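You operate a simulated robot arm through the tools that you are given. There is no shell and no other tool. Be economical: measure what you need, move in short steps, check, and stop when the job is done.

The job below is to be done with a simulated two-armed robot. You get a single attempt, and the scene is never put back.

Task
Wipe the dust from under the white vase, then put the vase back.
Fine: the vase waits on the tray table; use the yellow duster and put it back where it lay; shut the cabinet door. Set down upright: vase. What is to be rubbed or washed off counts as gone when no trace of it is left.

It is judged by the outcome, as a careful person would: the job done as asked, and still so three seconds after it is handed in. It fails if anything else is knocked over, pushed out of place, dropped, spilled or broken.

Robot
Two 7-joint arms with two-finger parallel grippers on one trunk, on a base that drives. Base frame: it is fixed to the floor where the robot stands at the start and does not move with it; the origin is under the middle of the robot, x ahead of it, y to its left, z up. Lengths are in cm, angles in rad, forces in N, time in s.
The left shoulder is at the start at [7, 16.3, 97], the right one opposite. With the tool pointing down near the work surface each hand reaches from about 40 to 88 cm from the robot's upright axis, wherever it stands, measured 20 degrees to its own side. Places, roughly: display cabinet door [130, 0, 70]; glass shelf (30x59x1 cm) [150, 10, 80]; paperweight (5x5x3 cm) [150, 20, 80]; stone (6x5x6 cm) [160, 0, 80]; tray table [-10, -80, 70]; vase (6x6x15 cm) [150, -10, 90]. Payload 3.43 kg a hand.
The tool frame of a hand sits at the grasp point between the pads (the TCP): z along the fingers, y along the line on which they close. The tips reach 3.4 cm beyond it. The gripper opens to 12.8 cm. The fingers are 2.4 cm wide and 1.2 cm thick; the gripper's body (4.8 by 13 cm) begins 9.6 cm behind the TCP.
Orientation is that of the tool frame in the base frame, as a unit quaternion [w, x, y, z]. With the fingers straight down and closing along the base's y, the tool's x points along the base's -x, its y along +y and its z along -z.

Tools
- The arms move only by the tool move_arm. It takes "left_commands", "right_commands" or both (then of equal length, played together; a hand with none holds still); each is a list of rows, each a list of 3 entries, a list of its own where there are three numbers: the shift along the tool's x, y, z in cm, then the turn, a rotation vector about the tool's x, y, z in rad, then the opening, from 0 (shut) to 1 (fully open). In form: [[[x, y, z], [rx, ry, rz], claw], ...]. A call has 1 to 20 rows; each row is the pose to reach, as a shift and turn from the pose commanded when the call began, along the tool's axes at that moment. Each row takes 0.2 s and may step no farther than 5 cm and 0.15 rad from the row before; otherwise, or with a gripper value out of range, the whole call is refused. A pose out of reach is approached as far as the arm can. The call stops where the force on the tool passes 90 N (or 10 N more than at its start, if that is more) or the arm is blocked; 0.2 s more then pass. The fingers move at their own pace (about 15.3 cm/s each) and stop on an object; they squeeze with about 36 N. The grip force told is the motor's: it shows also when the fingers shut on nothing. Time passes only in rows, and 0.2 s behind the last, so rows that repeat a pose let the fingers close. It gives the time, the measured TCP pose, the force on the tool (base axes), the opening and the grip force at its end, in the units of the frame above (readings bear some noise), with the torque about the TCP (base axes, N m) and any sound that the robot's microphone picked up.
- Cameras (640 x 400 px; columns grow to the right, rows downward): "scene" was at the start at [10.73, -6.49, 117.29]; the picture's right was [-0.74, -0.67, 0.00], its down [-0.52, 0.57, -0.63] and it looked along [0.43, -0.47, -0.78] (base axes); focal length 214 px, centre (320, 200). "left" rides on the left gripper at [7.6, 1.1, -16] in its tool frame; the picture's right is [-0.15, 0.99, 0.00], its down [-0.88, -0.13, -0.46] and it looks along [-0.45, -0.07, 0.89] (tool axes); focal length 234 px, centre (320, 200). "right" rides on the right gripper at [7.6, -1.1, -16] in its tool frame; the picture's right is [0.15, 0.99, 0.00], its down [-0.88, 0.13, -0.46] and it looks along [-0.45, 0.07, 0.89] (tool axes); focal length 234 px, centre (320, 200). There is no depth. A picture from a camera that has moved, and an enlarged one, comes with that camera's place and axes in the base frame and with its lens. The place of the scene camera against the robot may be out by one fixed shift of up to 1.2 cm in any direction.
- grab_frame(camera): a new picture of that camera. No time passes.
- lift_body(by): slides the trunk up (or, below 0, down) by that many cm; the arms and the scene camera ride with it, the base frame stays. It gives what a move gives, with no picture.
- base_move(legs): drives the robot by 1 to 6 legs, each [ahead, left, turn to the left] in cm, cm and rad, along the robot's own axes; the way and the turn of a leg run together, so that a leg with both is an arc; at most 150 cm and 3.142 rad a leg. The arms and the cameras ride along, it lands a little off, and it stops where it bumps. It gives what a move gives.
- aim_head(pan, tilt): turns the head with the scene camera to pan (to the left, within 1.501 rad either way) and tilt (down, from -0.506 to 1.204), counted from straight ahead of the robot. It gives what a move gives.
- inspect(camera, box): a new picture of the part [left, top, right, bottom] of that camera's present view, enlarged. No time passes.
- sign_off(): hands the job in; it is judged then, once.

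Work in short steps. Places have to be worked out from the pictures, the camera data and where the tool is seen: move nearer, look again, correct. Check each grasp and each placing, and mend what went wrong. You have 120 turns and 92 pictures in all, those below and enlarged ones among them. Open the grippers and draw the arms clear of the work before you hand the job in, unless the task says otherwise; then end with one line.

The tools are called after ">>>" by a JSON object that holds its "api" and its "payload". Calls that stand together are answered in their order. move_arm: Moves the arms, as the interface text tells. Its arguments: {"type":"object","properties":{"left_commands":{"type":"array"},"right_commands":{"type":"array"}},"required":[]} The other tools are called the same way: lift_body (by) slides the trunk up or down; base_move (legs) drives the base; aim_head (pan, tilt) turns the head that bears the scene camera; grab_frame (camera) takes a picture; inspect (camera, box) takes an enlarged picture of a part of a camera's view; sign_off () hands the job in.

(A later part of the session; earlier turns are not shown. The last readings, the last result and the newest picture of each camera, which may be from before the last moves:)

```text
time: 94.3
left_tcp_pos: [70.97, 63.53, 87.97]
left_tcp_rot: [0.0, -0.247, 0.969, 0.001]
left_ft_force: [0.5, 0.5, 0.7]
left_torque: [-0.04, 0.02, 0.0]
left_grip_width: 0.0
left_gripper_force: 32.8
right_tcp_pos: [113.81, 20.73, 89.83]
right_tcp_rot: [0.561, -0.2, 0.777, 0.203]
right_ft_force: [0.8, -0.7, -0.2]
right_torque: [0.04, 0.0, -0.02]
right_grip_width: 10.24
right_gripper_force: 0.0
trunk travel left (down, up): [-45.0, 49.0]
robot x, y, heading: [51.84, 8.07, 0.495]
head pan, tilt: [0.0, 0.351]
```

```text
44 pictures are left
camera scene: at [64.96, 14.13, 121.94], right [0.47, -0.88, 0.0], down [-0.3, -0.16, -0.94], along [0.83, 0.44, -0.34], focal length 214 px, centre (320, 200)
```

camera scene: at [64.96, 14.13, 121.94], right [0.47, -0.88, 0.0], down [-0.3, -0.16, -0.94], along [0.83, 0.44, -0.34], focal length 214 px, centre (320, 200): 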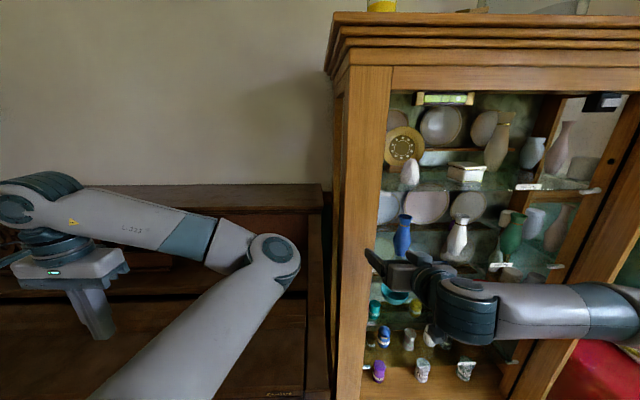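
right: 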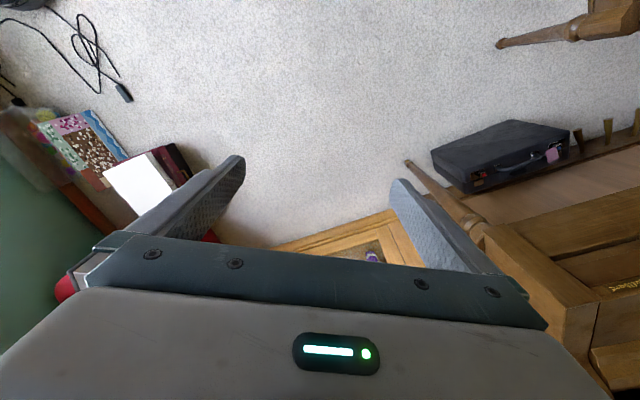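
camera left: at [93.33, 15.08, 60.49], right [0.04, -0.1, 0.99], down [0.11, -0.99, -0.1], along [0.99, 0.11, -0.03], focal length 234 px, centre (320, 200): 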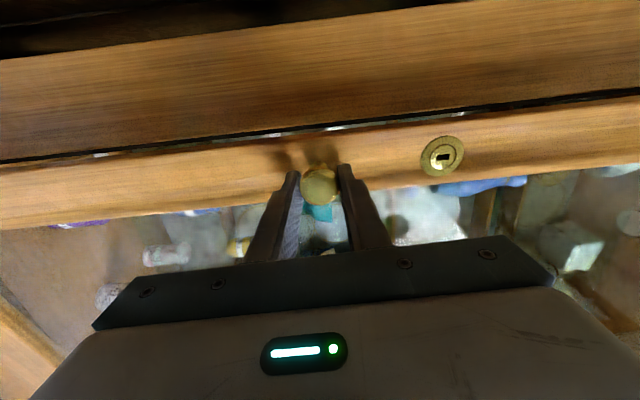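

I shift the base to the right so the right hand lines up with the vase, staying in front of the shelf.

>>> {"api": "base_move", "payload": {"legs": [[0, -29, 0]]}}

>>> {"api": "grab_frame", "payload": {"camera": "scene"}}

>>> {"api": "grab_frame", "payload": {"camera": "right"}}

```text
time: 96.1
left_tcp_pos: [79.36, 44.17, 88.03]
left_tcp_rot: [0.008, -0.252, 0.968, -0.006]
left_ft_force: [0.2, 0.5, -0.7]
left_torque: [0.05, 0.02, 0.0]
left_grip_width: 0.03
left_gripper_force: 33.0
right_tcp_pos: [122.0, 2.73, 90.15]
right_tcp_rot: [0.558, -0.217, 0.774, 0.205]
right_ft_force: [-0.2, 0.2, -0.6]
right_torque: [-0.02, 0.02, 0.0]
right_grip_width: 10.25
right_gripper_force: 0.1
trunk travel left (down, up): [-45.0, 49.0]
robot x, y, heading: [61.91, -12.36, 0.506]
head pan, tilt: [0.0, 0.351]
stopped in leg 1: the robot was blocked; the commanded pose is now the measured one
```

```text
43 pictures are left
camera scene: at [73.37, -4.97, 122.25], right [0.48, -0.88, 0.02], down [-0.29, -0.17, -0.94], along [0.83, 0.45, -0.34], focal length 214 px, centre (320, 200)
```

scene: 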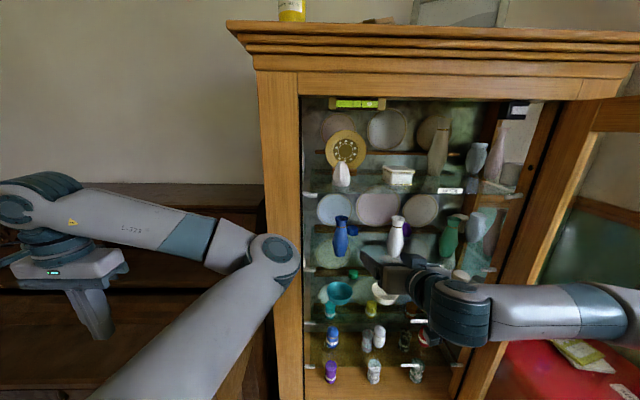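

```text
42 pictures are left
camera right: at [108.02, -8.01, 87.5], right [-0.6, 0.8, -0.07], down [-0.18, -0.05, 0.98], along [0.78, 0.6, 0.17], focal length 234 px, centre (320, 200)
```

right: 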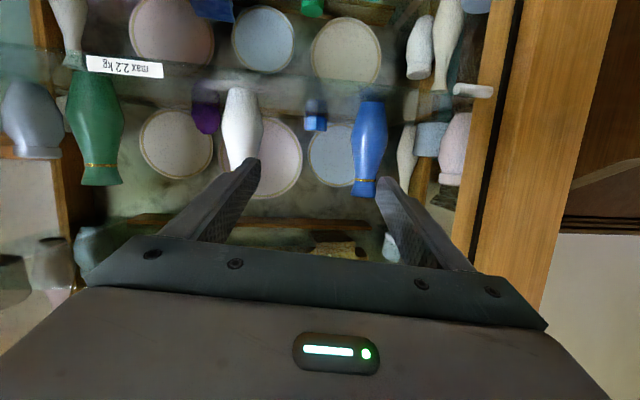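

The base touches something at right (likely the door tip), so I ease 2 cm left and use the arm: right 12 cm, lower 5 cm, and straighten the pitch a bit, then drive forward.

>>> {"api": "base_move", "payload": {"legs": [[0, 2, 0]]}}

>>> {"api": "move_arm", "payload": {"right_commands": [[[1, -3.2, 0], [0.03, -0.04, 0.01], 0.8], [[2, -6.3, 0], [0.06, -0.08, 0.02], 0.8], [[3.2, -9.4, 0], [0.09, -0.12, 0.03], 0.8], [[4.3, -12.2, 0], [0.11, -0.15, 0.035], 0.8], [[4.3, -13.5, 0], [0.11, -0.15, 0.035], 0.8]]}}

>>> {"api": "base_move", "payload": {"legs": [[6, 0, 0]]}}

>>> {"api": "grab_frame", "payload": {"camera": "right"}}

```text
time: 96.9
left_tcp_pos: [80.14, 44.91, 88.03]
left_tcp_rot: [0.002, -0.25, 0.968, 0.0]
left_ft_force: [-0.6, -0.4, 0.6]
left_torque: [0.0, -0.05, 0.03]
left_grip_width: 0.01
left_gripper_force: 33.1
right_tcp_pos: [122.75, 3.2, 89.03]
right_tcp_rot: [0.552, -0.21, 0.78, 0.208]
right_ft_force: [-1.2, -0.1, 0.4]
right_torque: [-0.02, 0.0, 0.04]
right_grip_width: 10.25
right_gripper_force: 0.0
trunk travel left (down, up): [-45.0, 49.0]
robot x, y, heading: [61.22, -10.35, 0.5]
head pan, tilt: [0.0, 0.351]
```

```text
time: 98.3
left_tcp_pos: [75.97, 49.36, 87.95]
left_tcp_rot: [0.006, -0.288, 0.957, -0.007]
left_ft_force: [0.1, -0.1, 0.3]
left_torque: [0.03, -0.01, -0.03]
left_grip_width: 0.0
left_gripper_force: 33.1
right_tcp_pos: [125.59, 5.86, 91.34]
right_tcp_rot: [0.564, -0.231, 0.759, 0.23]
right_ft_force: [-0.6, 0.9, 0.8]
right_torque: [0.03, 0.03, -0.03]
right_grip_width: 10.25
right_gripper_force: 0.0
right hand out of reach, approached as far as the arm can: row 1, 2, 3, 4, 5
trunk travel left (down, up): [-45.0, 49.0]
robot x, y, heading: [62.4, -7.9, 0.58]
head pan, tilt: [0.0, 0.351]
stopped in row 5 (right hand): the arm was blocked; the commanded pose is now the measured one
```

```text
time: 99.1
left_tcp_pos: [76.67, 49.87, 87.73]
left_tcp_rot: [0.005, -0.287, 0.958, -0.004]
left_ft_force: [-0.5, 0.5, 0.9]
left_torque: [-0.01, 0.01, -0.01]
left_grip_width: 0.0
left_gripper_force: 33.2
right_tcp_pos: [126.41, 6.22, 90.77]
right_tcp_rot: [0.563, -0.229, 0.76, 0.229]
right_ft_force: [-0.2, 0.3, -0.2]
right_torque: [0.03, 0.03, -0.01]
right_grip_width: 10.24
right_gripper_force: 0.0
trunk travel left (down, up): [-45.0, 49.0]
robot x, y, heading: [63.1, -7.27, 0.579]
head pan, tilt: [0.0, 0.351]
stopped in leg 1: the robot was blocked; the commanded pose is now the measured one
```

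```text
41 pictures are left
camera right: at [113.02, -5.16, 87.41], right [-0.64, 0.77, -0.05], down [-0.19, -0.09, 0.98], along [0.75, 0.63, 0.21], focal length 234 px, centre (320, 200)
```

right: 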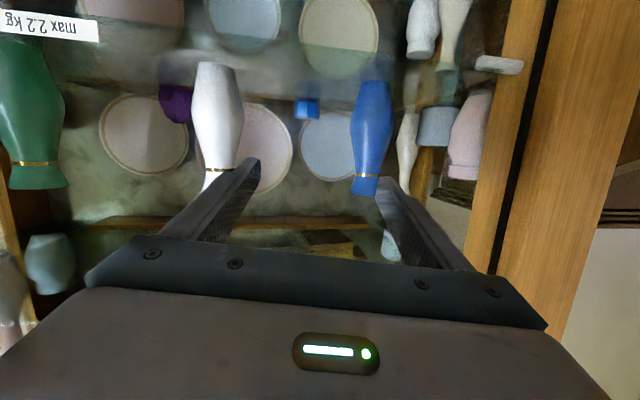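

The right elbow is pressing on the door, which may be at its stop. I look to the right to see.

>>> {"api": "aim_head", "payload": {"pan": -0.7, "tilt": 0.6}}

>>> {"api": "grab_frame", "payload": {"camera": "scene"}}

```text
time: 100.1
left_tcp_pos: [76.69, 49.88, 87.61]
left_tcp_rot: [0.005, -0.286, 0.958, -0.005]
left_ft_force: [-0.6, 0.3, -0.7]
left_torque: [0.01, -0.01, -0.04]
left_grip_width: 0.0
left_gripper_force: 33.5
right_tcp_pos: [126.42, 6.22, 90.68]
right_tcp_rot: [0.563, -0.229, 0.761, 0.228]
right_ft_force: [0.7, -0.6, 0.2]
right_torque: [0.02, 0.02, -0.01]
right_grip_width: 10.22
right_gripper_force: 0.0
trunk travel left (down, up): [-45.0, 49.0]
robot x, y, heading: [63.16, -7.53, 0.581]
head pan, tilt: [-0.7, 0.6]
```

```text
40 pictures are left
camera scene: at [75.34, -5.64, 119.77], right [-0.12, -0.99, 0.01], down [-0.55, 0.06, -0.83], along [0.83, -0.11, -0.55], focal length 214 px, centre (320, 200)
```

scene: 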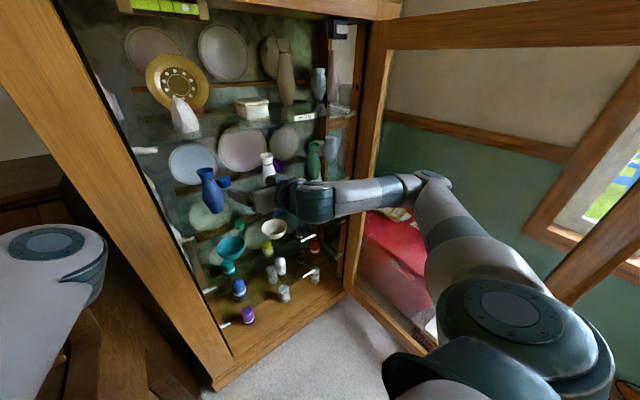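

The elbow bulges onto the door because the arm is bent. I back off so the arm can work more extended, with the elbow straighter.

>>> {"api": "base_move", "payload": {"legs": [[-11, 0, 0], [0, 0, -0.08], [0, -5, 0]]}}

```text
time: 101.1
left_tcp_pos: [72.7, 47.46, 87.97]
left_tcp_rot: [0.003, -0.297, 0.955, -0.002]
left_ft_force: [0.2, -0.7, -0.4]
left_torque: [0.02, 0.0, 0.0]
left_grip_width: 0.0
left_gripper_force: 32.6
right_tcp_pos: [123.0, 5.15, 90.18]
right_tcp_rot: [0.555, -0.239, 0.759, 0.242]
right_ft_force: [-0.5, 0.3, -1.0]
right_torque: [-0.02, -0.01, 0.01]
right_grip_width: 10.24
right_gripper_force: 0.0
trunk travel left (down, up): [-45.0, 49.0]
robot x, y, heading: [59.84, -9.95, 0.594]
head pan, tilt: [-0.7, 0.6]
stopped in leg 1: the robot was blocked; the commanded pose is now the measured one
```

Backing catches – the elbow rubs on the door's frame. I move left first, then back.

>>> {"api": "base_move", "payload": {"legs": [[0, 8, 0], [-10, 2, -0.09]]}}

>>> {"api": "grab_frame", "payload": {"camera": "scene"}}

```text
time: 102.9
left_tcp_pos: [64.3, 49.15, 88.06]
left_tcp_rot: [0.002, -0.252, 0.968, 0.001]
left_ft_force: [-1.6, -0.4, -0.7]
left_torque: [0.03, -0.01, 0.02]
left_grip_width: 0.0
left_gripper_force: 33.3
right_tcp_pos: [110.47, 2.07, 89.89]
right_tcp_rot: [0.564, -0.201, 0.77, 0.218]
right_ft_force: [0.6, 0.1, 0.5]
right_torque: [-0.01, 0.02, 0.0]
right_grip_width: 10.24
right_gripper_force: 0.1
trunk travel left (down, up): [-45.0, 49.0]
robot x, y, heading: [45.62, -6.77, 0.505]
head pan, tilt: [-0.7, 0.6]
```

```text
39 pictures are left
camera scene: at [59.41, -6.61, 119.69], right [-0.2, -0.98, 0.0], down [-0.55, 0.11, -0.83], along [0.81, -0.16, -0.56], focal length 214 px, centre (320, 200)
```

scene: 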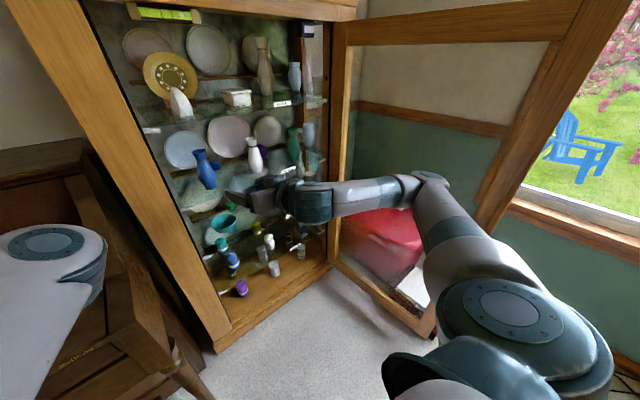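

The door is actually open about 97°; only the bent elbow reached it. I extend the right arm with the hand level, then slide the base right.

>>> {"api": "move_arm", "payload": {"right_commands": [[[0.3, -0.3, 2.6], [0.023, -0.05, 0.006], 0.8], [[0.6, -0.6, 5.1], [0.046, -0.1, 0.012], 0.8], [[0.9, -0.9, 7.7], [0.07, -0.15, 0.018], 0.8], [[1.2, -1.2, 10.2], [0.092, -0.2, 0.024], 0.8], [[1.5, -1.5, 12.8], [0.115, -0.26, 0.03], 0.8], [[1.5, -1.5, 12.8], [0.115, -0.26, 0.03], 0.8]]}}

>>> {"api": "base_move", "payload": {"legs": [[0, -19, 0]]}}

>>> {"api": "grab_frame", "payload": {"camera": "right"}}

```text
time: 104.3
left_tcp_pos: [64.37, 49.1, 88.09]
left_tcp_rot: [0.002, -0.251, 0.968, 0.001]
left_ft_force: [-0.3, 0.3, -0.3]
left_torque: [0.0, 0.0, 0.03]
left_grip_width: 0.01
left_gripper_force: 33.0
right_tcp_pos: [110.61, 2.31, 89.69]
right_tcp_rot: [0.565, -0.2, 0.771, 0.216]
right_ft_force: [-0.1, 0.1, 0.1]
right_torque: [0.02, -0.01, -0.02]
right_grip_width: 10.25
right_gripper_force: 0.1
right hand out of reach, approached as far as the arm can: row 1, 2, 3, 4, 5, 6
trunk travel left (down, up): [-45.0, 49.0]
robot x, y, heading: [45.97, -6.58, 0.499]
head pan, tilt: [-0.7, 0.6]
```

```text
time: 105.5
left_tcp_pos: [67.67, 41.94, 87.96]
left_tcp_rot: [0.005, -0.251, 0.968, -0.004]
left_ft_force: [-0.3, 0.6, 0.4]
left_torque: [0.0, 0.01, 0.04]
left_grip_width: 0.0
left_gripper_force: 33.0
right_tcp_pos: [113.19, -3.85, 89.61]
right_tcp_rot: [0.559, -0.21, 0.771, 0.219]
right_ft_force: [0.3, 0.1, 0.0]
right_torque: [0.01, -0.03, 0.02]
right_grip_width: 10.27
right_gripper_force: 0.1
trunk travel left (down, up): [-45.0, 49.0]
robot x, y, heading: [49.53, -13.99, 0.5]
head pan, tilt: [-0.7, 0.6]
stopped in leg 1: the robot was blocked; the commanded pose is now the measured one
```

```text
38 pictures are left
camera right: at [99.36, -14.62, 86.59], right [-0.61, 0.79, -0.04], down [-0.17, -0.09, 0.98], along [0.78, 0.6, 0.19], focal length 234 px, centre (320, 200)
```

right: 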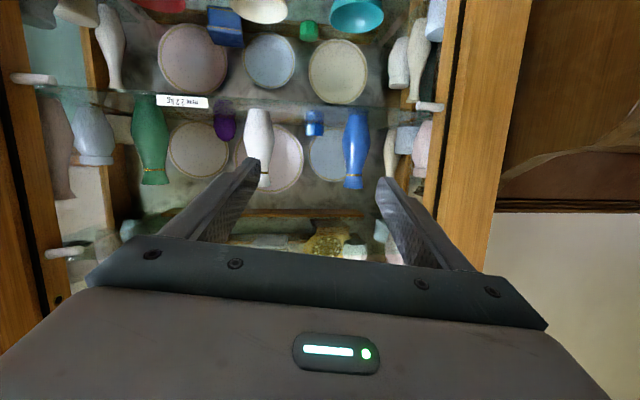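

The arm is stuck in a poor elbow posture. I move clear, return the hand to tool-down but farther forward, and then raise it again from that stretched pose.

>>> {"api": "base_move", "payload": {"legs": [[0, 8, 0], [-10, 0, 0]]}}

>>> {"api": "move_arm", "payload": {"right_commands": [[[-0.6, -0.1, 0.9], [0.018, 0.142, 0.003], 0.8], [[-1.2, -0.2, 1.7], [0.035, 0.284, 0.006], 0.8], [[-1.8, -0.2, 2.6], [0.053, 0.426, 0.009], 0.8], [[-2.4, -0.3, 3.5], [0.071, 0.568, 0.012], 0.8], [[-3, -0.4, 4.3], [0.088, 0.71, 0.016], 0.8], [[-3.7, -0.5, 5.2], [0.106, 0.852, 0.019], 0.8], [[-4.3, -0.5, 6.1], [0.124, 0.994, 0.022], 0.8], [[-4.9, -0.6, 6.9], [0.141, 1.136, 0.025], 0.8], [[-5.5, -0.7, 7.8], [0.159, 1.278, 0.028], 0.8]]}}

```text
time: 107.3
left_tcp_pos: [56.02, 43.5, 88.19]
left_tcp_rot: [0.001, -0.251, 0.968, 0.002]
left_ft_force: [-0.3, 0.0, -0.1]
left_torque: [0.04, 0.0, -0.01]
left_grip_width: 0.03
left_gripper_force: 33.1
right_tcp_pos: [101.48, -2.51, 88.99]
right_tcp_rot: [0.556, -0.206, 0.774, 0.222]
right_ft_force: [0.2, 0.3, 0.1]
right_torque: [0.0, 0.02, 0.0]
right_grip_width: 10.25
right_gripper_force: 0.1
trunk travel left (down, up): [-45.0, 49.0]
robot x, y, heading: [37.76, -11.7, 0.503]
head pan, tilt: [-0.7, 0.6]
```

```text
time: 109.3
left_tcp_pos: [56.14, 43.53, 88.06]
left_tcp_rot: [0.001, -0.251, 0.968, -0.001]
left_ft_force: [0.6, 1.0, 0.3]
left_torque: [-0.04, -0.01, 0.01]
left_grip_width: 0.0
left_gripper_force: 33.1
right_tcp_pos: [109.59, 1.88, 91.86]
right_tcp_rot: [-0.006, -0.246, 0.969, 0.004]
right_ft_force: [-0.3, 1.0, 0.6]
right_torque: [-0.02, 0.03, 0.0]
right_grip_width: 10.24
right_gripper_force: 0.0
trunk travel left (down, up): [-45.0, 49.0]
robot x, y, heading: [36.81, -12.12, 0.5]
head pan, tilt: [-0.7, 0.6]
```

Now I raise the hand to forward-pointing while extending from 70 to ~84 cm.

>>> {"api": "move_arm", "payload": {"right_commands": [[[-1.2, 0, 0.2], [0, -0.143, 0], 0.8], [[-2.4, 0, 0.4], [0, -0.286, 0], 0.8], [[-3.7, 0, 0.6], [0, -0.429, 0], 0.8], [[-5, 0, 0.8], [0, -0.571, 0], 0.8], [[-6.3, 0, 1], [0, -0.714, 0], 0.8], [[-7.6, 0, 1.2], [0, -0.857, 0], 0.8], [[-9, 0, 1.4], [0, -1.0, 0], 0.8], [[-10.3, 0, 1.6], [0, -1.143, 0], 0.8], [[-11.5, 0, 1.8], [0, -1.286, 0], 0.8], [[-12.8, 0, 1.9], [0, -1.428, 0], 0.8], [[-14, 0, 2], [0, -1.571, 0], 0.8]]}}

>>> {"api": "grab_frame", "payload": {"camera": "scene"}}

```text
time: 111.7
left_tcp_pos: [56.3, 43.39, 88.03]
left_tcp_rot: [0.001, -0.251, 0.968, 0.002]
left_ft_force: [-0.6, 0.0, 0.0]
left_torque: [0.01, -0.02, -0.02]
left_grip_width: 0.0
left_gripper_force: 33.6
right_tcp_pos: [119.63, 7.24, 89.9]
right_tcp_rot: [0.578, -0.195, 0.778, 0.152]
right_ft_force: [-0.6, 0.3, 0.8]
right_torque: [-0.02, 0.0, 0.02]
right_grip_width: 10.25
right_gripper_force: 0.0
right hand out of reach, approached as far as the arm can: row 10, 11
trunk travel left (down, up): [-45.0, 49.0]
robot x, y, heading: [37.35, -11.44, 0.503]
head pan, tilt: [-0.7, 0.6]
```

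```text
37 pictures are left
camera scene: at [51.11, -12.13, 119.67], right [-0.2, -0.98, 0.0], down [-0.55, 0.11, -0.82], along [0.81, -0.16, -0.57], focal length 214 px, centre (320, 200)
```

scene: 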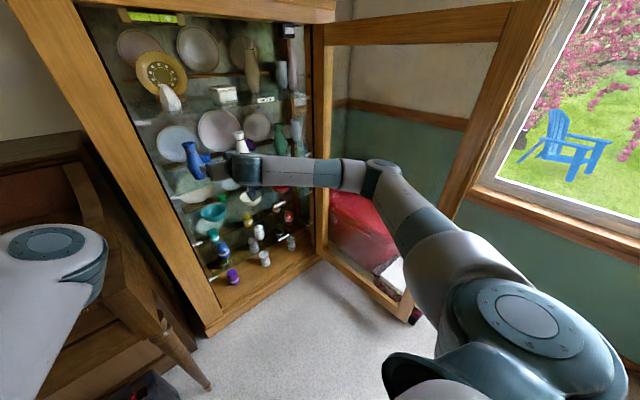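

The hand now reaches with a mild 17° down pitch, which is fine for the vase. I slide the base right 16 cm and lower 5 cm, then look through the hand camera.

>>> {"api": "base_move", "payload": {"legs": [[0, -16, 0]]}}

>>> {"api": "lift_body", "payload": {"by": -4.5}}

>>> {"api": "grab_frame", "payload": {"camera": "right"}}

```text
time: 113.2
left_tcp_pos: [63.06, 30.14, 88.07]
left_tcp_rot: [0.004, -0.252, 0.968, 0.0]
left_ft_force: [-0.3, -0.7, 0.4]
left_torque: [-0.01, -0.02, 0.02]
left_grip_width: 0.0
left_gripper_force: 33.3
right_tcp_pos: [126.05, -4.98, 89.59]
right_tcp_rot: [0.575, -0.201, 0.778, 0.154]
right_ft_force: [0.2, 0.8, -0.3]
right_torque: [-0.01, -0.01, -0.02]
right_grip_width: 10.26
right_gripper_force: 0.1
trunk travel left (down, up): [-45.0, 49.0]
robot x, y, heading: [44.58, -25.77, 0.505]
head pan, tilt: [-0.7, 0.6]
stopped in leg 1: the robot was blocked; the commanded pose is now the measured one
```

```text
time: 114.0
left_tcp_pos: [63.04, 30.17, 83.45]
left_tcp_rot: [0.002, -0.252, 0.968, 0.0]
left_ft_force: [-0.2, -0.3, -0.2]
left_torque: [0.0, 0.02, 0.0]
left_grip_width: 0.0
left_gripper_force: 33.3
right_tcp_pos: [126.01, -4.99, 84.82]
right_tcp_rot: [0.573, -0.201, 0.779, 0.153]
right_ft_force: [0.8, 0.3, -0.1]
right_torque: [0.01, 0.03, 0.03]
right_grip_width: 10.24
right_gripper_force: 0.0
trunk travel left (down, up): [-40.5, 53.5]
robot x, y, heading: [44.84, -25.58, 0.505]
head pan, tilt: [-0.7, 0.6]
```

```text
36 pictures are left
camera right: at [111.36, -14.66, 82.2], right [-0.52, 0.84, -0.13], down [-0.21, 0.02, 0.98], along [0.83, 0.54, 0.17], focal length 234 px, centre (320, 200)
```

right: 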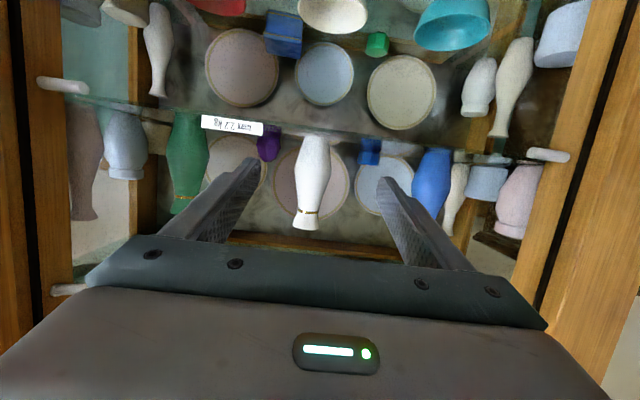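

The vase is centred between the open fingers, about 20 cm ahead. I extend the arm 10 cm toward it, level.

>>> {"api": "move_arm", "payload": {"right_commands": [[[-0.6, 0, 1.9], [0, 0, 0], 0.8], [[-1.2, 0, 3.8], [0, 0, 0], 0.8], [[-1.7, 0, 5.7], [0, 0, 0], 0.8], [[-2.3, 0, 7.6], [0, 0, 0], 0.8], [[-2.9, 0, 9.5], [0, 0, 0], 0.8]]}}

>>> {"api": "grab_frame", "payload": {"camera": "right"}}

```text
time: 115.2
left_tcp_pos: [63.4, 29.97, 83.59]
left_tcp_rot: [0.002, -0.252, 0.968, 0.001]
left_ft_force: [0.0, -0.2, -0.4]
left_torque: [-0.02, 0.02, 0.0]
left_grip_width: 0.0
left_gripper_force: 33.0
right_tcp_pos: [135.24, -0.63, 84.81]
right_tcp_rot: [0.573, -0.201, 0.779, 0.155]
right_ft_force: [0.1, -0.2, -0.4]
right_torque: [0.02, -0.01, 0.03]
right_grip_width: 10.23
right_gripper_force: 0.2
trunk travel left (down, up): [-40.5, 53.5]
robot x, y, heading: [44.72, -25.48, 0.501]
head pan, tilt: [-0.7, 0.6]
```

```text
35 pictures are left
camera right: at [120.5, -10.2, 82.23], right [-0.52, 0.84, -0.13], down [-0.21, 0.02, 0.98], along [0.83, 0.54, 0.17], focal length 234 px, centre (320, 200)
```

right: 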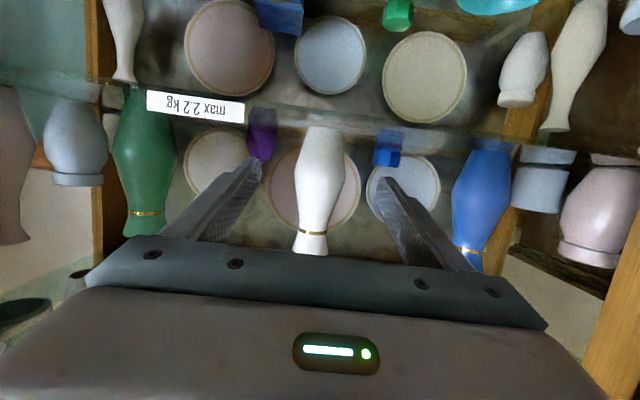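

Vase is ~9 cm ahead, spanning z ≈ 78–93, well centred. I advance the remaining 9 cm.

>>> {"api": "move_arm", "payload": {"right_commands": [[[-0.6, 0.1, 1.9], [0, 0, 0], 0.8], [[-1.1, 0.2, 3.7], [0, 0, 0], 0.8], [[-1.7, 0.3, 5.5], [0, 0, 0], 0.8], [[-2.2, 0.4, 7], [0, 0, 0], 0.8], [[-2.5, 0.4, 8.4], [0, 0, 0], 0.8]]}}

>>> {"api": "grab_frame", "payload": {"camera": "right"}}

```text
time: 116.4
left_tcp_pos: [63.37, 29.98, 83.56]
left_tcp_rot: [0.001, -0.253, 0.968, 0.001]
left_ft_force: [-0.5, 0.6, 0.8]
left_torque: [-0.03, 0.0, -0.05]
left_grip_width: 0.02
left_gripper_force: 33.3
right_tcp_pos: [142.54, 4.34, 84.62]
right_tcp_rot: [0.572, -0.2, 0.78, 0.154]
right_ft_force: [-0.2, -0.1, -0.8]
right_torque: [-0.03, -0.02, -0.01]
right_grip_width: 10.24
right_gripper_force: 0.1
trunk travel left (down, up): [-40.5, 53.5]
robot x, y, heading: [44.74, -25.67, 0.504]
head pan, tilt: [-0.7, 0.6]
```

```text
34 pictures are left
camera right: at [127.75, -5.38, 81.92], right [-0.52, 0.84, -0.13], down [-0.21, 0.02, 0.98], along [0.83, 0.54, 0.17], focal length 234 px, centre (320, 200)
```

right: 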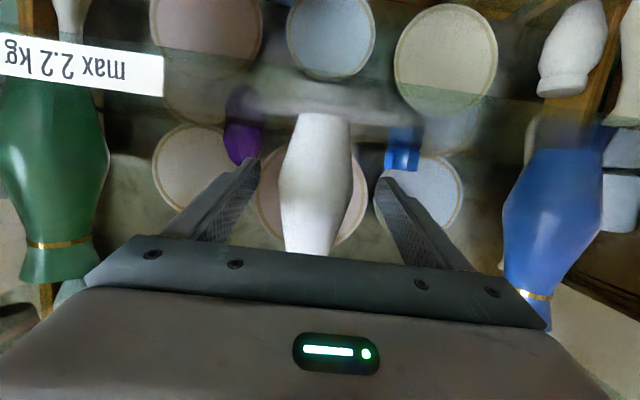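

The vase is at the grasp point; I go 0.8 cm more and close the fingers.

>>> {"api": "move_arm", "payload": {"right_commands": [[[-0.2, 0, 0.8], [0, 0, 0], 0.8], [[-0.2, 0, 0.8], [0, 0, 0], 0.55], [[-0.2, 0, 0.8], [0, 0, 0], 0.3], [[-0.2, 0, 0.8], [0, 0, 0], 0.3], [[-0.2, 0, 0.8], [0, 0, 0], 0.3]]}}

```text
time: 117.6
left_tcp_pos: [63.34, 29.9, 83.56]
left_tcp_rot: [0.002, -0.253, 0.968, 0.001]
left_ft_force: [1.4, -0.2, 0.1]
left_torque: [0.0, 0.0, 0.0]
left_grip_width: 0.0
left_gripper_force: 33.1
right_tcp_pos: [143.31, 4.59, 84.57]
right_tcp_rot: [0.573, -0.2, 0.779, 0.155]
right_ft_force: [0.7, -1.1, 0.1]
right_torque: [-0.06, -0.02, 0.03]
right_grip_width: 5.44
right_gripper_force: 36.5
trunk travel left (down, up): [-40.5, 53.5]
robot x, y, heading: [44.93, -25.27, 0.506]
head pan, tilt: [-0.7, 0.6]
```

Vase held (5.4 cm). I lift it 4 cm with the trunk and check.

>>> {"api": "lift_body", "payload": {"by": 4}}

>>> {"api": "grab_frame", "payload": {"camera": "right"}}

```text
time: 118.5
left_tcp_pos: [63.34, 29.98, 87.55]
left_tcp_rot: [0.002, -0.252, 0.968, 0.002]
left_ft_force: [1.4, 0.3, 0.1]
left_torque: [0.0, -0.02, -0.02]
left_grip_width: 0.0
left_gripper_force: 33.4
right_tcp_pos: [143.25, 4.6, 88.46]
right_tcp_rot: [0.572, -0.201, 0.78, 0.155]
right_ft_force: [1.0, -0.1, -1.4]
right_torque: [0.0, -0.01, -0.04]
right_grip_width: 5.45
right_gripper_force: 35.6
trunk travel left (down, up): [-44.5, 49.5]
robot x, y, heading: [44.67, -25.48, 0.505]
head pan, tilt: [-0.7, 0.6]
```

```text
33 pictures are left
camera right: at [128.54, -4.98, 85.87], right [-0.52, 0.84, -0.13], down [-0.21, 0.02, 0.98], along [0.83, 0.54, 0.17], focal length 234 px, centre (320, 200)
```

right: 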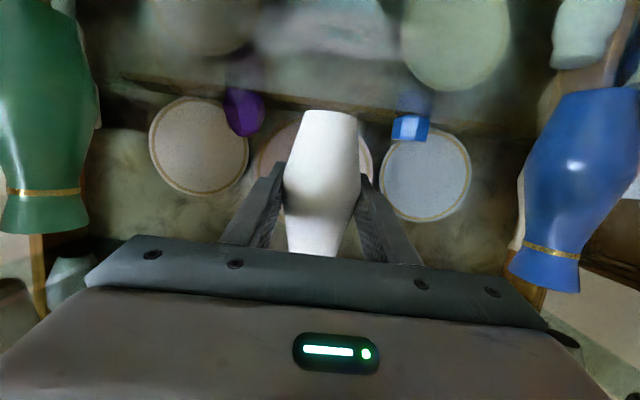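

Vase is lifted cleanly. I back straight out of the cabinet, then away left and back into open floor.

>>> {"api": "base_move", "payload": {"legs": [[-22, 0, 0], [0, 36, 0], [-20, 0, 0]]}}

>>> {"api": "move_arm", "payload": {"right_commands": [[[1.1, 0, -3.6], [0, 0, 0], 0.3], [[2.2, 0, -7.2], [0, 0, 0], 0.3], [[3.3, 0, -10.8], [0, 0, 0], 0.3], [[4.4, 0, -14.4], [0, 0, 0], 0.3], [[5.5, 0, -18], [0, 0, 0], 0.3]]}}

```text
time: 123.2
left_tcp_pos: [7.54, 39.83, 87.73]
left_tcp_rot: [0.001, -0.262, 0.965, 0.002]
left_ft_force: [-0.4, -0.6, -0.8]
left_torque: [-0.01, -0.03, -0.01]
left_grip_width: 0.01
left_gripper_force: 33.1
right_tcp_pos: [88.13, 15.93, 88.66]
right_tcp_rot: [0.571, -0.209, 0.777, 0.161]
right_ft_force: [-0.6, -1.2, -0.6]
right_torque: [-0.03, 0.02, 0.01]
right_grip_width: 5.44
right_gripper_force: 36.1
trunk travel left (down, up): [-44.5, 49.5]
robot x, y, heading: [-10.09, -16.49, 0.524]
head pan, tilt: [-0.7, 0.6]
```

```text
time: 124.5
left_tcp_pos: [7.56, 39.82, 87.69]
left_tcp_rot: [0.001, -0.262, 0.965, 0.002]
left_ft_force: [-0.2, 0.6, -0.2]
left_torque: [0.0, -0.01, -0.01]
left_grip_width: 0.0
left_gripper_force: 33.0
right_tcp_pos: [71.7, 6.21, 88.91]
right_tcp_rot: [0.572, -0.207, 0.778, 0.16]
right_ft_force: [1.0, -0.2, -1.7]
right_torque: [0.02, 0.0, -0.02]
right_grip_width: 5.45
right_gripper_force: 36.2
trunk travel left (down, up): [-44.5, 49.5]
robot x, y, heading: [-10.05, -15.97, 0.524]
head pan, tilt: [-0.7, 0.6]
```

I turn right to face the tray table (vase passes above it at z ≈ 82 base), and look at the table.

>>> {"api": "base_move", "payload": {"legs": [[8, 12, 0], [0, 0, -1.05], [0, 0, -1.05]]}}

>>> {"api": "aim_head", "payload": {"pan": -0.2, "tilt": 0.75}}

>>> {"api": "grab_frame", "payload": {"camera": "scene"}}

```text
time: 131.1
left_tcp_pos: [29.52, -46.28, 87.61]
left_tcp_rot: [0.001, 0.716, 0.698, 0.0]
left_ft_force: [-0.1, -0.1, 0.9]
left_torque: [0.0, 0.0, 0.02]
left_grip_width: 0.01
left_gripper_force: 33.1
right_tcp_pos: [-32.81, -83.21, 88.87]
right_tcp_rot: [0.419, 0.578, 0.56, -0.42]
right_ft_force: [-0.4, 0.4, -2.1]
right_torque: [-0.01, 0.02, -0.02]
right_grip_width: 5.42
right_gripper_force: 35.7
trunk travel left (down, up): [-44.5, 49.5]
robot x, y, heading: [-9.02, -1.92, -1.599]
head pan, tilt: [-0.7, 0.6]
```

```text
time: 132.1
left_tcp_pos: [29.52, -46.28, 87.6]
left_tcp_rot: [0.002, 0.715, 0.699, -0.001]
left_ft_force: [0.1, -0.2, 0.2]
left_torque: [0.02, 0.01, 0.0]
left_grip_width: 0.0
left_gripper_force: 32.2
right_tcp_pos: [-32.8, -83.29, 88.81]
right_tcp_rot: [0.417, 0.579, 0.56, -0.421]
right_ft_force: [0.8, 0.0, -2.0]
right_torque: [0.02, -0.02, -0.01]
right_grip_width: 5.43
right_gripper_force: 35.6
trunk travel left (down, up): [-44.5, 49.5]
robot x, y, heading: [-8.84, -2.51, -1.596]
head pan, tilt: [-0.201, 0.75]
```

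```text
32 pictures are left
camera scene: at [-10.35, -16.08, 117.88], right [-0.97, 0.23, 0.0], down [0.16, 0.66, -0.73], along [-0.17, -0.71, -0.68], focal length 214 px, centre (320, 200)
```

scene: 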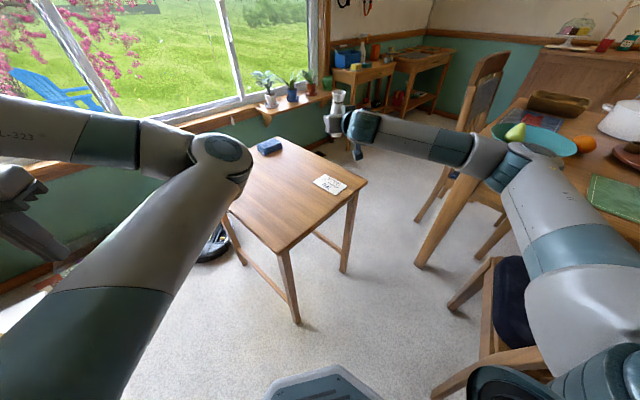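

The table is clear in the middle. I shift left 19 cm so the vase hangs over the table centre (≈ −14, −84), then lower part way.

>>> {"api": "base_move", "payload": {"legs": [[0, 19, 0]]}}

>>> {"api": "lift_body", "payload": {"by": -9.5}}

>>> {"api": "aim_head", "payload": {"pan": -0.35, "tilt": 0.7}}

>>> {"api": "grab_frame", "payload": {"camera": "scene"}}

>>> {"api": "grab_frame", "payload": {"camera": "right"}}

```text
time: 133.6
left_tcp_pos: [48.14, -46.76, 87.62]
left_tcp_rot: [0.001, 0.714, 0.7, -0.002]
left_ft_force: [0.1, -0.2, -0.1]
left_torque: [0.01, -0.01, 0.02]
left_grip_width: 0.0
left_gripper_force: 32.9
right_tcp_pos: [-13.89, -83.88, 88.75]
right_tcp_rot: [0.418, 0.577, 0.561, -0.42]
right_ft_force: [0.0, 0.3, -1.8]
right_torque: [-0.01, -0.02, -0.03]
right_grip_width: 5.42
right_gripper_force: 36.2
trunk travel left (down, up): [-44.5, 49.5]
robot x, y, heading: [9.64, -2.47, -1.593]
head pan, tilt: [-0.201, 0.75]
```

```text
time: 134.9
left_tcp_pos: [48.1, -46.67, 78.15]
left_tcp_rot: [0.001, 0.714, 0.7, 0.0]
left_ft_force: [0.3, 0.0, 0.6]
left_torque: [0.03, 0.03, 0.01]
left_grip_width: 0.02
left_gripper_force: 32.9
right_tcp_pos: [-14.08, -83.84, 79.3]
right_tcp_rot: [0.419, 0.577, 0.561, -0.42]
right_ft_force: [0.5, 0.3, -2.1]
right_torque: [-0.02, 0.01, 0.02]
right_grip_width: 5.37
right_gripper_force: 35.7
trunk travel left (down, up): [-35.0, 59.0]
robot x, y, heading: [9.64, -2.58, -1.597]
head pan, tilt: [-0.201, 0.75]
```

```text
time: 135.6
left_tcp_pos: [47.98, -46.67, 78.09]
left_tcp_rot: [0.001, 0.714, 0.7, 0.0]
left_ft_force: [-0.4, -0.4, 0.1]
left_torque: [0.01, -0.01, 0.0]
left_grip_width: 0.01
left_gripper_force: 32.8
right_tcp_pos: [-14.04, -83.93, 79.36]
right_tcp_rot: [0.419, 0.577, 0.561, -0.42]
right_ft_force: [-0.5, 0.6, -2.0]
right_torque: [0.02, -0.01, 0.0]
right_grip_width: 5.42
right_gripper_force: 36.4
trunk travel left (down, up): [-35.0, 59.0]
robot x, y, heading: [9.52, -2.35, -1.599]
head pan, tilt: [-0.351, 0.7]
```

```text
31 pictures are left
camera scene: at [6.89, -16.41, 108.8], right [-0.93, 0.37, 0.0], down [0.24, 0.6, -0.76], along [-0.28, -0.71, -0.64], focal length 214 px, centre (320, 200)
```

scene: 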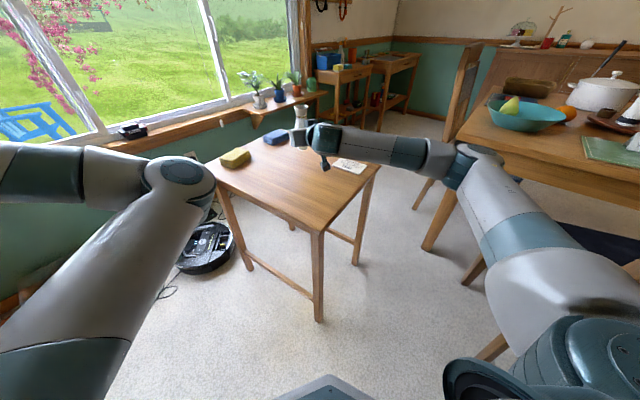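

```text
30 pictures are left
camera right: at [-14.83, -66.44, 76.7], right [0.99, 0.02, -0.13], down [0.12, 0.17, 0.98], along [0.05, -0.98, 0.17], focal length 234 px, centre (320, 200)
```

right: 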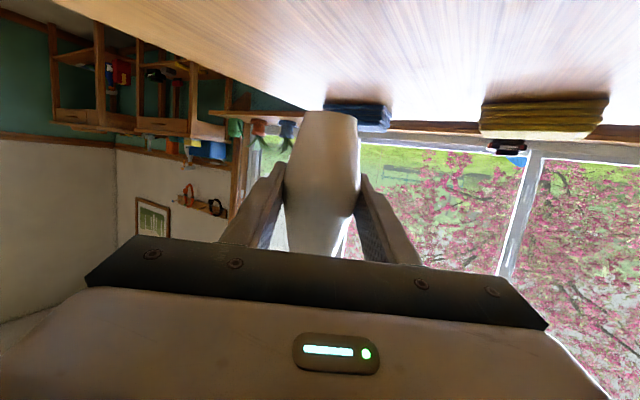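

Vase hangs over the table, clear of both dusters. I lower it slowly by 2 cm first.

>>> {"api": "move_arm", "payload": {"right_commands": [[[0.5, 0, 0.15], [0, 0, 0], 0.3], [[1, 0, 0.3], [0, 0, 0], 0.3], [[1.43, 0, 0.44], [0, 0, 0], 0.3], [[1.9, 0, 0.59], [0, 0, 0], 0.3]]}}

>>> {"api": "inspect", "payload": {"camera": "scene", "box": [210, 90, 390, 200]}}

```text
time: 136.6
left_tcp_pos: [48.15, -46.62, 78.08]
left_tcp_rot: [0.002, 0.714, 0.7, -0.001]
left_ft_force: [-0.4, 0.7, -0.2]
left_torque: [0.02, 0.01, 0.0]
left_grip_width: 0.01
left_gripper_force: 32.7
right_tcp_pos: [-13.98, -83.8, 77.33]
right_tcp_rot: [0.419, 0.577, 0.561, -0.421]
right_ft_force: [-0.1, 0.7, -2.5]
right_torque: [-0.05, 0.01, -0.01]
right_grip_width: 5.4
right_gripper_force: 35.8
trunk travel left (down, up): [-35.0, 59.0]
robot x, y, heading: [9.44, -2.63, -1.6]
head pan, tilt: [-0.351, 0.7]
```

```text
3.56 times, centred on (300, 145) of scene
camera zoom: at [6.9, -16.38, 108.81], right [-0.93, 0.37, 0.0], down [0.24, 0.6, -0.76], along [-0.28, -0.71, -0.64], focal length 763 px, centre (391, 396)
```

zoom: 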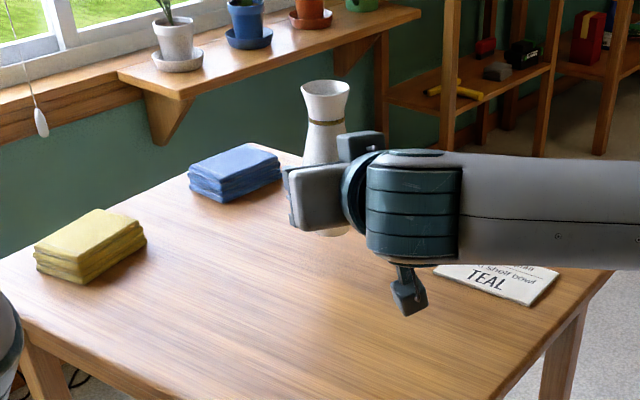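

Still above the table. I lower further in fine steps, watching the force.

>>> {"api": "move_arm", "payload": {"right_commands": [[[0.25, 0, 0.08], [0, 0, 0], 0.3], [[0.5, 0, 0.15], [0, 0, 0], 0.3], [[0.7, 0, 0.22], [0, 0, 0], 0.3]]}}

>>> {"api": "grab_frame", "payload": {"camera": "right"}}

```text
time: 137.4
left_tcp_pos: [48.11, -46.76, 78.12]
left_tcp_rot: [0.003, 0.714, 0.7, -0.001]
left_ft_force: [0.4, 0.1, 0.4]
left_torque: [0.03, 0.01, 0.01]
left_grip_width: 0.0
left_gripper_force: 32.8
right_tcp_pos: [-13.9, -83.76, 76.52]
right_tcp_rot: [0.417, 0.579, 0.562, -0.419]
right_ft_force: [0.0, 0.0, -2.1]
right_torque: [-0.01, -0.04, 0.02]
right_grip_width: 5.41
right_gripper_force: 36.0
trunk travel left (down, up): [-35.0, 59.0]
robot x, y, heading: [9.7, -2.89, -1.589]
head pan, tilt: [-0.351, 0.7]
```

```text
28 pictures are left
camera right: at [-14.86, -66.46, 74.03], right [0.99, 0.02, -0.13], down [0.12, 0.17, 0.98], along [0.05, -0.99, 0.16], focal length 234 px, centre (320, 200)
```

right: 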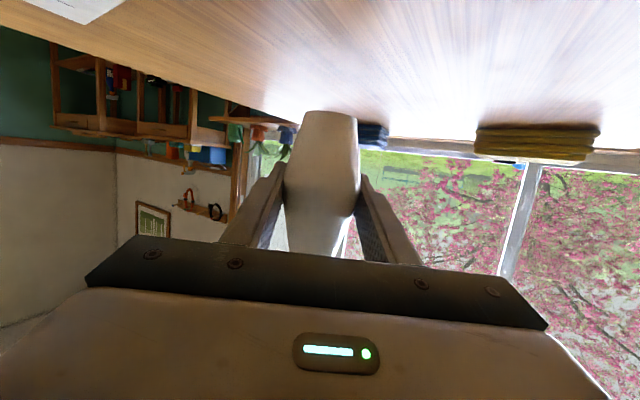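

Vase base is at about z 70.1, nearly touching. I go down in very fine steps.

>>> {"api": "move_arm", "payload": {"right_commands": [[[0.14, 0, 0.04], [0, 0, 0], 0.3], [[0.29, 0, 0.09], [0, 0, 0], 0.3]]}}

>>> {"api": "move_arm", "payload": {"right_commands": [[[0.1, 0, 0.03], [0, 0, 0], 0.3], [[0.2, 0, 0.06], [0, 0, 0], 0.3]]}}

```text
time: 138.0
left_tcp_pos: [48.08, -46.73, 78.2]
left_tcp_rot: [0.002, 0.714, 0.7, 0.0]
left_ft_force: [-0.4, 0.1, 0.2]
left_torque: [-0.03, 0.0, 0.04]
left_grip_width: 0.0
left_gripper_force: 32.5
right_tcp_pos: [-13.88, -84.06, 76.57]
right_tcp_rot: [0.417, 0.579, 0.562, -0.419]
right_ft_force: [0.1, 0.3, -2.3]
right_torque: [-0.02, 0.01, 0.0]
right_grip_width: 5.41
right_gripper_force: 36.3
trunk travel left (down, up): [-35.0, 59.0]
robot x, y, heading: [9.53, -2.27, -1.595]
head pan, tilt: [-0.351, 0.7]
```

```text
time: 138.6
left_tcp_pos: [48.12, -46.69, 78.13]
left_tcp_rot: [0.001, 0.714, 0.7, -0.001]
left_ft_force: [-0.6, -0.3, 0.5]
left_torque: [-0.01, -0.03, 0.0]
left_grip_width: 0.03
left_gripper_force: 33.3
right_tcp_pos: [-14.11, -83.98, 76.48]
right_tcp_rot: [0.417, 0.579, 0.562, -0.419]
right_ft_force: [-0.2, -0.6, -2.3]
right_torque: [-0.02, 0.04, -0.02]
right_grip_width: 5.41
right_gripper_force: 36.1
right hand out of reach, approached as far as the arm can: row 1
trunk travel left (down, up): [-35.0, 59.0]
robot x, y, heading: [9.41, -2.8, -1.599]
head pan, tilt: [-0.351, 0.7]
```

The arm is at its limit, so I use the trunk for the last bit.

>>> {"api": "lift_body", "payload": {"by": -0.5}}

>>> {"api": "lift_body", "payload": {"by": -0.3}}

```text
time: 139.1
left_tcp_pos: [48.13, -46.67, 77.61]
left_tcp_rot: [0.002, 0.714, 0.7, 0.0]
left_ft_force: [-0.3, -0.3, -1.1]
left_torque: [0.0, -0.02, 0.01]
left_grip_width: 0.0
left_gripper_force: 33.1
right_tcp_pos: [-13.87, -83.99, 75.96]
right_tcp_rot: [0.418, 0.578, 0.562, -0.419]
right_ft_force: [0.4, -0.5, -1.7]
right_torque: [0.01, -0.02, 0.01]
right_grip_width: 5.38
right_gripper_force: 35.8
trunk travel left (down, up): [-34.5, 59.5]
robot x, y, heading: [9.49, -2.47, -1.596]
head pan, tilt: [-0.351, 0.7]
```

```text
time: 139.7
left_tcp_pos: [48.13, -46.72, 77.14]
left_tcp_rot: [0.002, 0.714, 0.7, 0.0]
left_ft_force: [0.0, -0.9, 0.1]
left_torque: [0.03, -0.04, -0.03]
left_grip_width: 0.03
left_gripper_force: 33.2
right_tcp_pos: [-14.0, -84.0, 75.69]
right_tcp_rot: [0.417, 0.578, 0.562, -0.419]
right_ft_force: [0.1, 0.7, -1.1]
right_torque: [-0.04, -0.02, -0.01]
right_grip_width: 5.41
right_gripper_force: 35.7
trunk travel left (down, up): [-34.2, 59.8]
robot x, y, heading: [9.53, -2.51, -1.596]
head pan, tilt: [-0.351, 0.7]
```

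>>> {"api": "lift_body", "payload": {"by": -0.3}}

>>> {"api": "lift_body", "payload": {"by": -0.3}}

>>> {"api": "grab_frame", "payload": {"camera": "right"}}

```text
time: 140.2
left_tcp_pos: [48.09, -46.69, 77.01]
left_tcp_rot: [0.002, 0.715, 0.7, 0.0]
left_ft_force: [-0.7, -0.1, -0.2]
left_torque: [-0.02, 0.02, -0.01]
left_grip_width: 0.0
left_gripper_force: 32.7
right_tcp_pos: [-13.91, -83.97, 75.43]
right_tcp_rot: [0.417, 0.578, 0.562, -0.419]
right_ft_force: [-0.1, -0.1, -1.9]
right_torque: [0.01, 0.03, 0.01]
right_grip_width: 5.39
right_gripper_force: 36.1
trunk travel left (down, up): [-33.9, 60.1]
robot x, y, heading: [9.51, -2.51, -1.592]
head pan, tilt: [-0.351, 0.7]
```

```text
time: 140.7
left_tcp_pos: [48.01, -46.68, 76.67]
left_tcp_rot: [0.002, 0.715, 0.699, 0.0]
left_ft_force: [-0.3, 0.3, 0.2]
left_torque: [-0.01, 0.0, 0.0]
left_grip_width: 0.01
left_gripper_force: 32.7
right_tcp_pos: [-13.98, -83.96, 75.13]
right_tcp_rot: [0.418, 0.578, 0.562, -0.419]
right_ft_force: [0.2, -0.4, -2.3]
right_torque: [0.0, -0.01, -0.02]
right_grip_width: 5.41
right_gripper_force: 36.0
trunk travel left (down, up): [-33.6, 60.4]
robot x, y, heading: [9.69, -2.64, -1.594]
head pan, tilt: [-0.351, 0.7]
```

```text
27 pictures are left
camera right: at [-14.78, -66.52, 72.56], right [0.99, 0.02, -0.13], down [0.12, 0.17, 0.98], along [0.05, -0.99, 0.16], focal length 234 px, centre (320, 200)
```

right: 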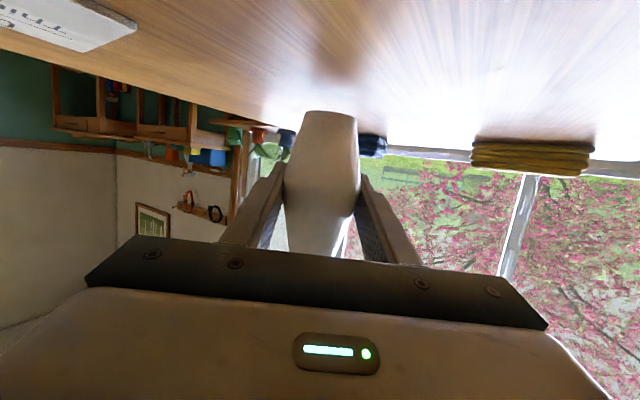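

The shadow suggests still 1–3 cm of gap. I continue lowering in half-centimetre trunk steps, watching the force.

>>> {"api": "lift_body", "payload": {"by": -0.5}}

>>> {"api": "lift_body", "payload": {"by": -0.5}}

>>> {"api": "inspect", "payload": {"camera": "scene", "box": [210, 90, 390, 200]}}

```text
time: 141.2
left_tcp_pos: [48.06, -46.79, 76.18]
left_tcp_rot: [0.002, 0.715, 0.699, -0.001]
left_ft_force: [0.0, -0.2, -0.5]
left_torque: [0.0, 0.05, -0.01]
left_grip_width: 0.0
left_gripper_force: 32.6
right_tcp_pos: [-13.95, -83.96, 74.54]
right_tcp_rot: [0.418, 0.578, 0.562, -0.419]
right_ft_force: [0.2, 0.8, -2.1]
right_torque: [0.03, -0.03, 0.03]
right_grip_width: 5.43
right_gripper_force: 36.2
trunk travel left (down, up): [-33.1, 60.9]
robot x, y, heading: [9.26, -2.33, -1.598]
head pan, tilt: [-0.351, 0.7]
```

```text
time: 141.8
left_tcp_pos: [48.16, -46.67, 75.66]
left_tcp_rot: [0.003, 0.714, 0.7, 0.0]
left_ft_force: [-0.6, -0.7, -0.8]
left_torque: [0.01, -0.03, 0.04]
left_grip_width: 0.0
left_gripper_force: 33.1
right_tcp_pos: [-13.99, -83.94, 74.15]
right_tcp_rot: [0.418, 0.578, 0.562, -0.419]
right_ft_force: [0.0, -0.2, -1.2]
right_torque: [0.01, 0.03, 0.01]
right_grip_width: 5.39
right_gripper_force: 35.8
trunk travel left (down, up): [-32.6, 61.4]
robot x, y, heading: [9.59, -2.56, -1.598]
head pan, tilt: [-0.351, 0.7]
```

```text
3.56 times, centred on (300, 145) of scene
camera zoom: at [6.89, -16.38, 106.41], right [-0.93, 0.37, 0.0], down [0.24, 0.6, -0.76], along [-0.28, -0.71, -0.64], focal length 763 px, centre (391, 396)
```

zoom: 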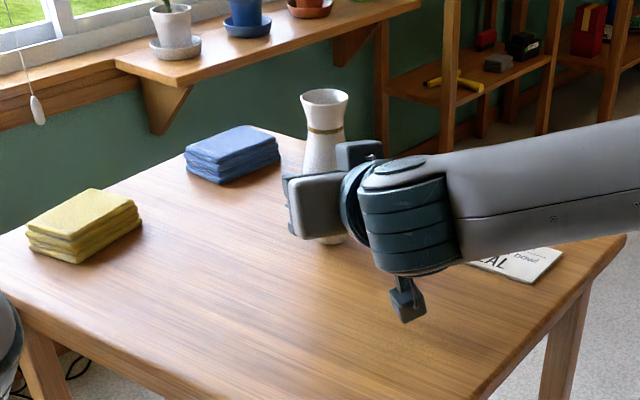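

Triangulating puts the table surface at about 67.7 – the vase base is practically there. A couple more tiny steps.

>>> {"api": "lift_body", "payload": {"by": -0.3}}

>>> {"api": "lift_body", "payload": {"by": -0.3}}

>>> {"api": "lift_body", "payload": {"by": -0.3}}

```text
time: 142.3
left_tcp_pos: [48.0, -46.86, 75.36]
left_tcp_rot: [0.002, 0.715, 0.699, -0.001]
left_ft_force: [0.6, -0.6, 0.0]
left_torque: [-0.01, 0.0, -0.02]
left_grip_width: 0.0
left_gripper_force: 33.2
right_tcp_pos: [-13.99, -84.01, 73.71]
right_tcp_rot: [0.417, 0.578, 0.562, -0.419]
right_ft_force: [0.8, 0.8, -1.9]
right_torque: [0.01, 0.0, -0.01]
right_grip_width: 5.38
right_gripper_force: 35.9
trunk travel left (down, up): [-32.3, 61.7]
robot x, y, heading: [9.5, -2.38, -1.595]
head pan, tilt: [-0.351, 0.7]
```

```text
time: 142.8
left_tcp_pos: [48.12, -46.78, 75.09]
left_tcp_rot: [0.003, 0.714, 0.7, -0.001]
left_ft_force: [-0.4, -0.6, 0.1]
left_torque: [0.01, 0.02, -0.03]
left_grip_width: 0.0
left_gripper_force: 33.3
right_tcp_pos: [-14.04, -84.13, 73.59]
right_tcp_rot: [0.419, 0.577, 0.562, -0.419]
right_ft_force: [0.6, -1.0, 2.5]
right_torque: [-0.11, 0.11, 0.02]
right_grip_width: 5.4
right_gripper_force: 36.2
trunk travel left (down, up): [-32.0, 62.0]
robot x, y, heading: [9.17, -2.47, -1.592]
head pan, tilt: [-0.351, 0.7]
```

```text
time: 143.3
left_tcp_pos: [48.17, -46.5, 74.96]
left_tcp_rot: [0.002, 0.714, 0.7, -0.002]
left_ft_force: [0.7, 0.4, -0.2]
left_torque: [-0.01, 0.02, -0.02]
left_grip_width: 0.0
left_gripper_force: 33.1
right_tcp_pos: [-13.96, -83.94, 73.6]
right_tcp_rot: [0.418, 0.577, 0.561, -0.42]
right_ft_force: [-1.3, -3.2, 13.7]
right_torque: [-0.07, 0.33, 0.03]
right_grip_width: 5.39
right_gripper_force: 36.0
trunk travel left (down, up): [-31.7, 62.3]
robot x, y, heading: [9.15, -2.31, -1.594]
head pan, tilt: [-0.351, 0.7]
```

Contact felt (13.7 N up) at TCP z 73.6. I open the fingers and back straight off with the base.

>>> {"api": "move_arm", "payload": {"right_commands": [[[0, 0, 0], [0, 0, 0], 0.5], [[0, 0, 0], [0, 0, 0], 0.7], [[0, 0, 0], [0, 0, 0], 0.85]]}}

>>> {"api": "base_move", "payload": {"legs": [[-14, 0, 0]]}}

>>> {"api": "grab_frame", "payload": {"camera": "right"}}

```text
time: 144.1
left_tcp_pos: [48.12, -46.65, 74.83]
left_tcp_rot: [0.002, 0.715, 0.7, -0.001]
left_ft_force: [0.0, 0.1, -0.5]
left_torque: [0.01, -0.01, 0.01]
left_grip_width: 0.0
left_gripper_force: 32.7
right_tcp_pos: [-13.95, -83.91, 73.14]
right_tcp_rot: [0.417, 0.578, 0.562, -0.419]
right_ft_force: [0.0, 0.1, 0.2]
right_torque: [0.01, -0.02, 0.0]
right_grip_width: 10.89
right_gripper_force: 0.0
trunk travel left (down, up): [-31.7, 62.3]
robot x, y, heading: [9.64, -2.67, -1.596]
head pan, tilt: [-0.351, 0.7]
```

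```text
time: 145.0
left_tcp_pos: [48.21, -44.83, 74.78]
left_tcp_rot: [0.002, 0.714, 0.7, -0.001]
left_ft_force: [0.1, 0.1, 0.1]
left_torque: [-0.01, 0.02, 0.01]
left_grip_width: 0.0
left_gripper_force: 32.8
right_tcp_pos: [-13.83, -82.17, 73.17]
right_tcp_rot: [0.417, 0.578, 0.562, -0.419]
right_ft_force: [0.1, 0.3, -0.2]
right_torque: [0.01, -0.02, -0.01]
right_grip_width: 10.88
right_gripper_force: 0.1
trunk travel left (down, up): [-31.7, 62.3]
robot x, y, heading: [9.4, -0.4, -1.593]
head pan, tilt: [-0.351, 0.7]
stopped in leg 1: the robot was blocked; the commanded pose is now the measured one
```

```text
25 pictures are left
camera right: at [-14.66, -64.72, 70.65], right [0.99, 0.03, -0.13], down [0.12, 0.17, 0.98], along [0.05, -0.99, 0.16], focal length 234 px, centre (320, 200)
```

right: 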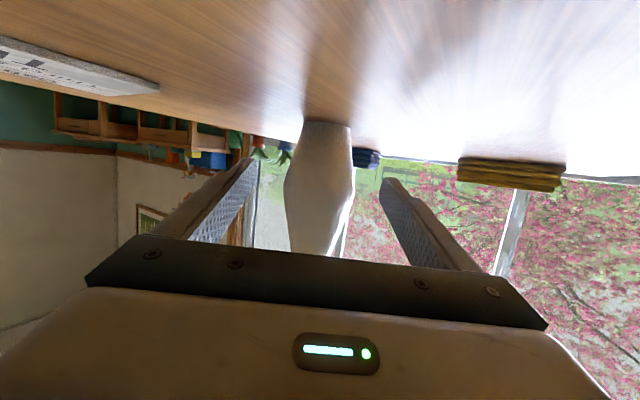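

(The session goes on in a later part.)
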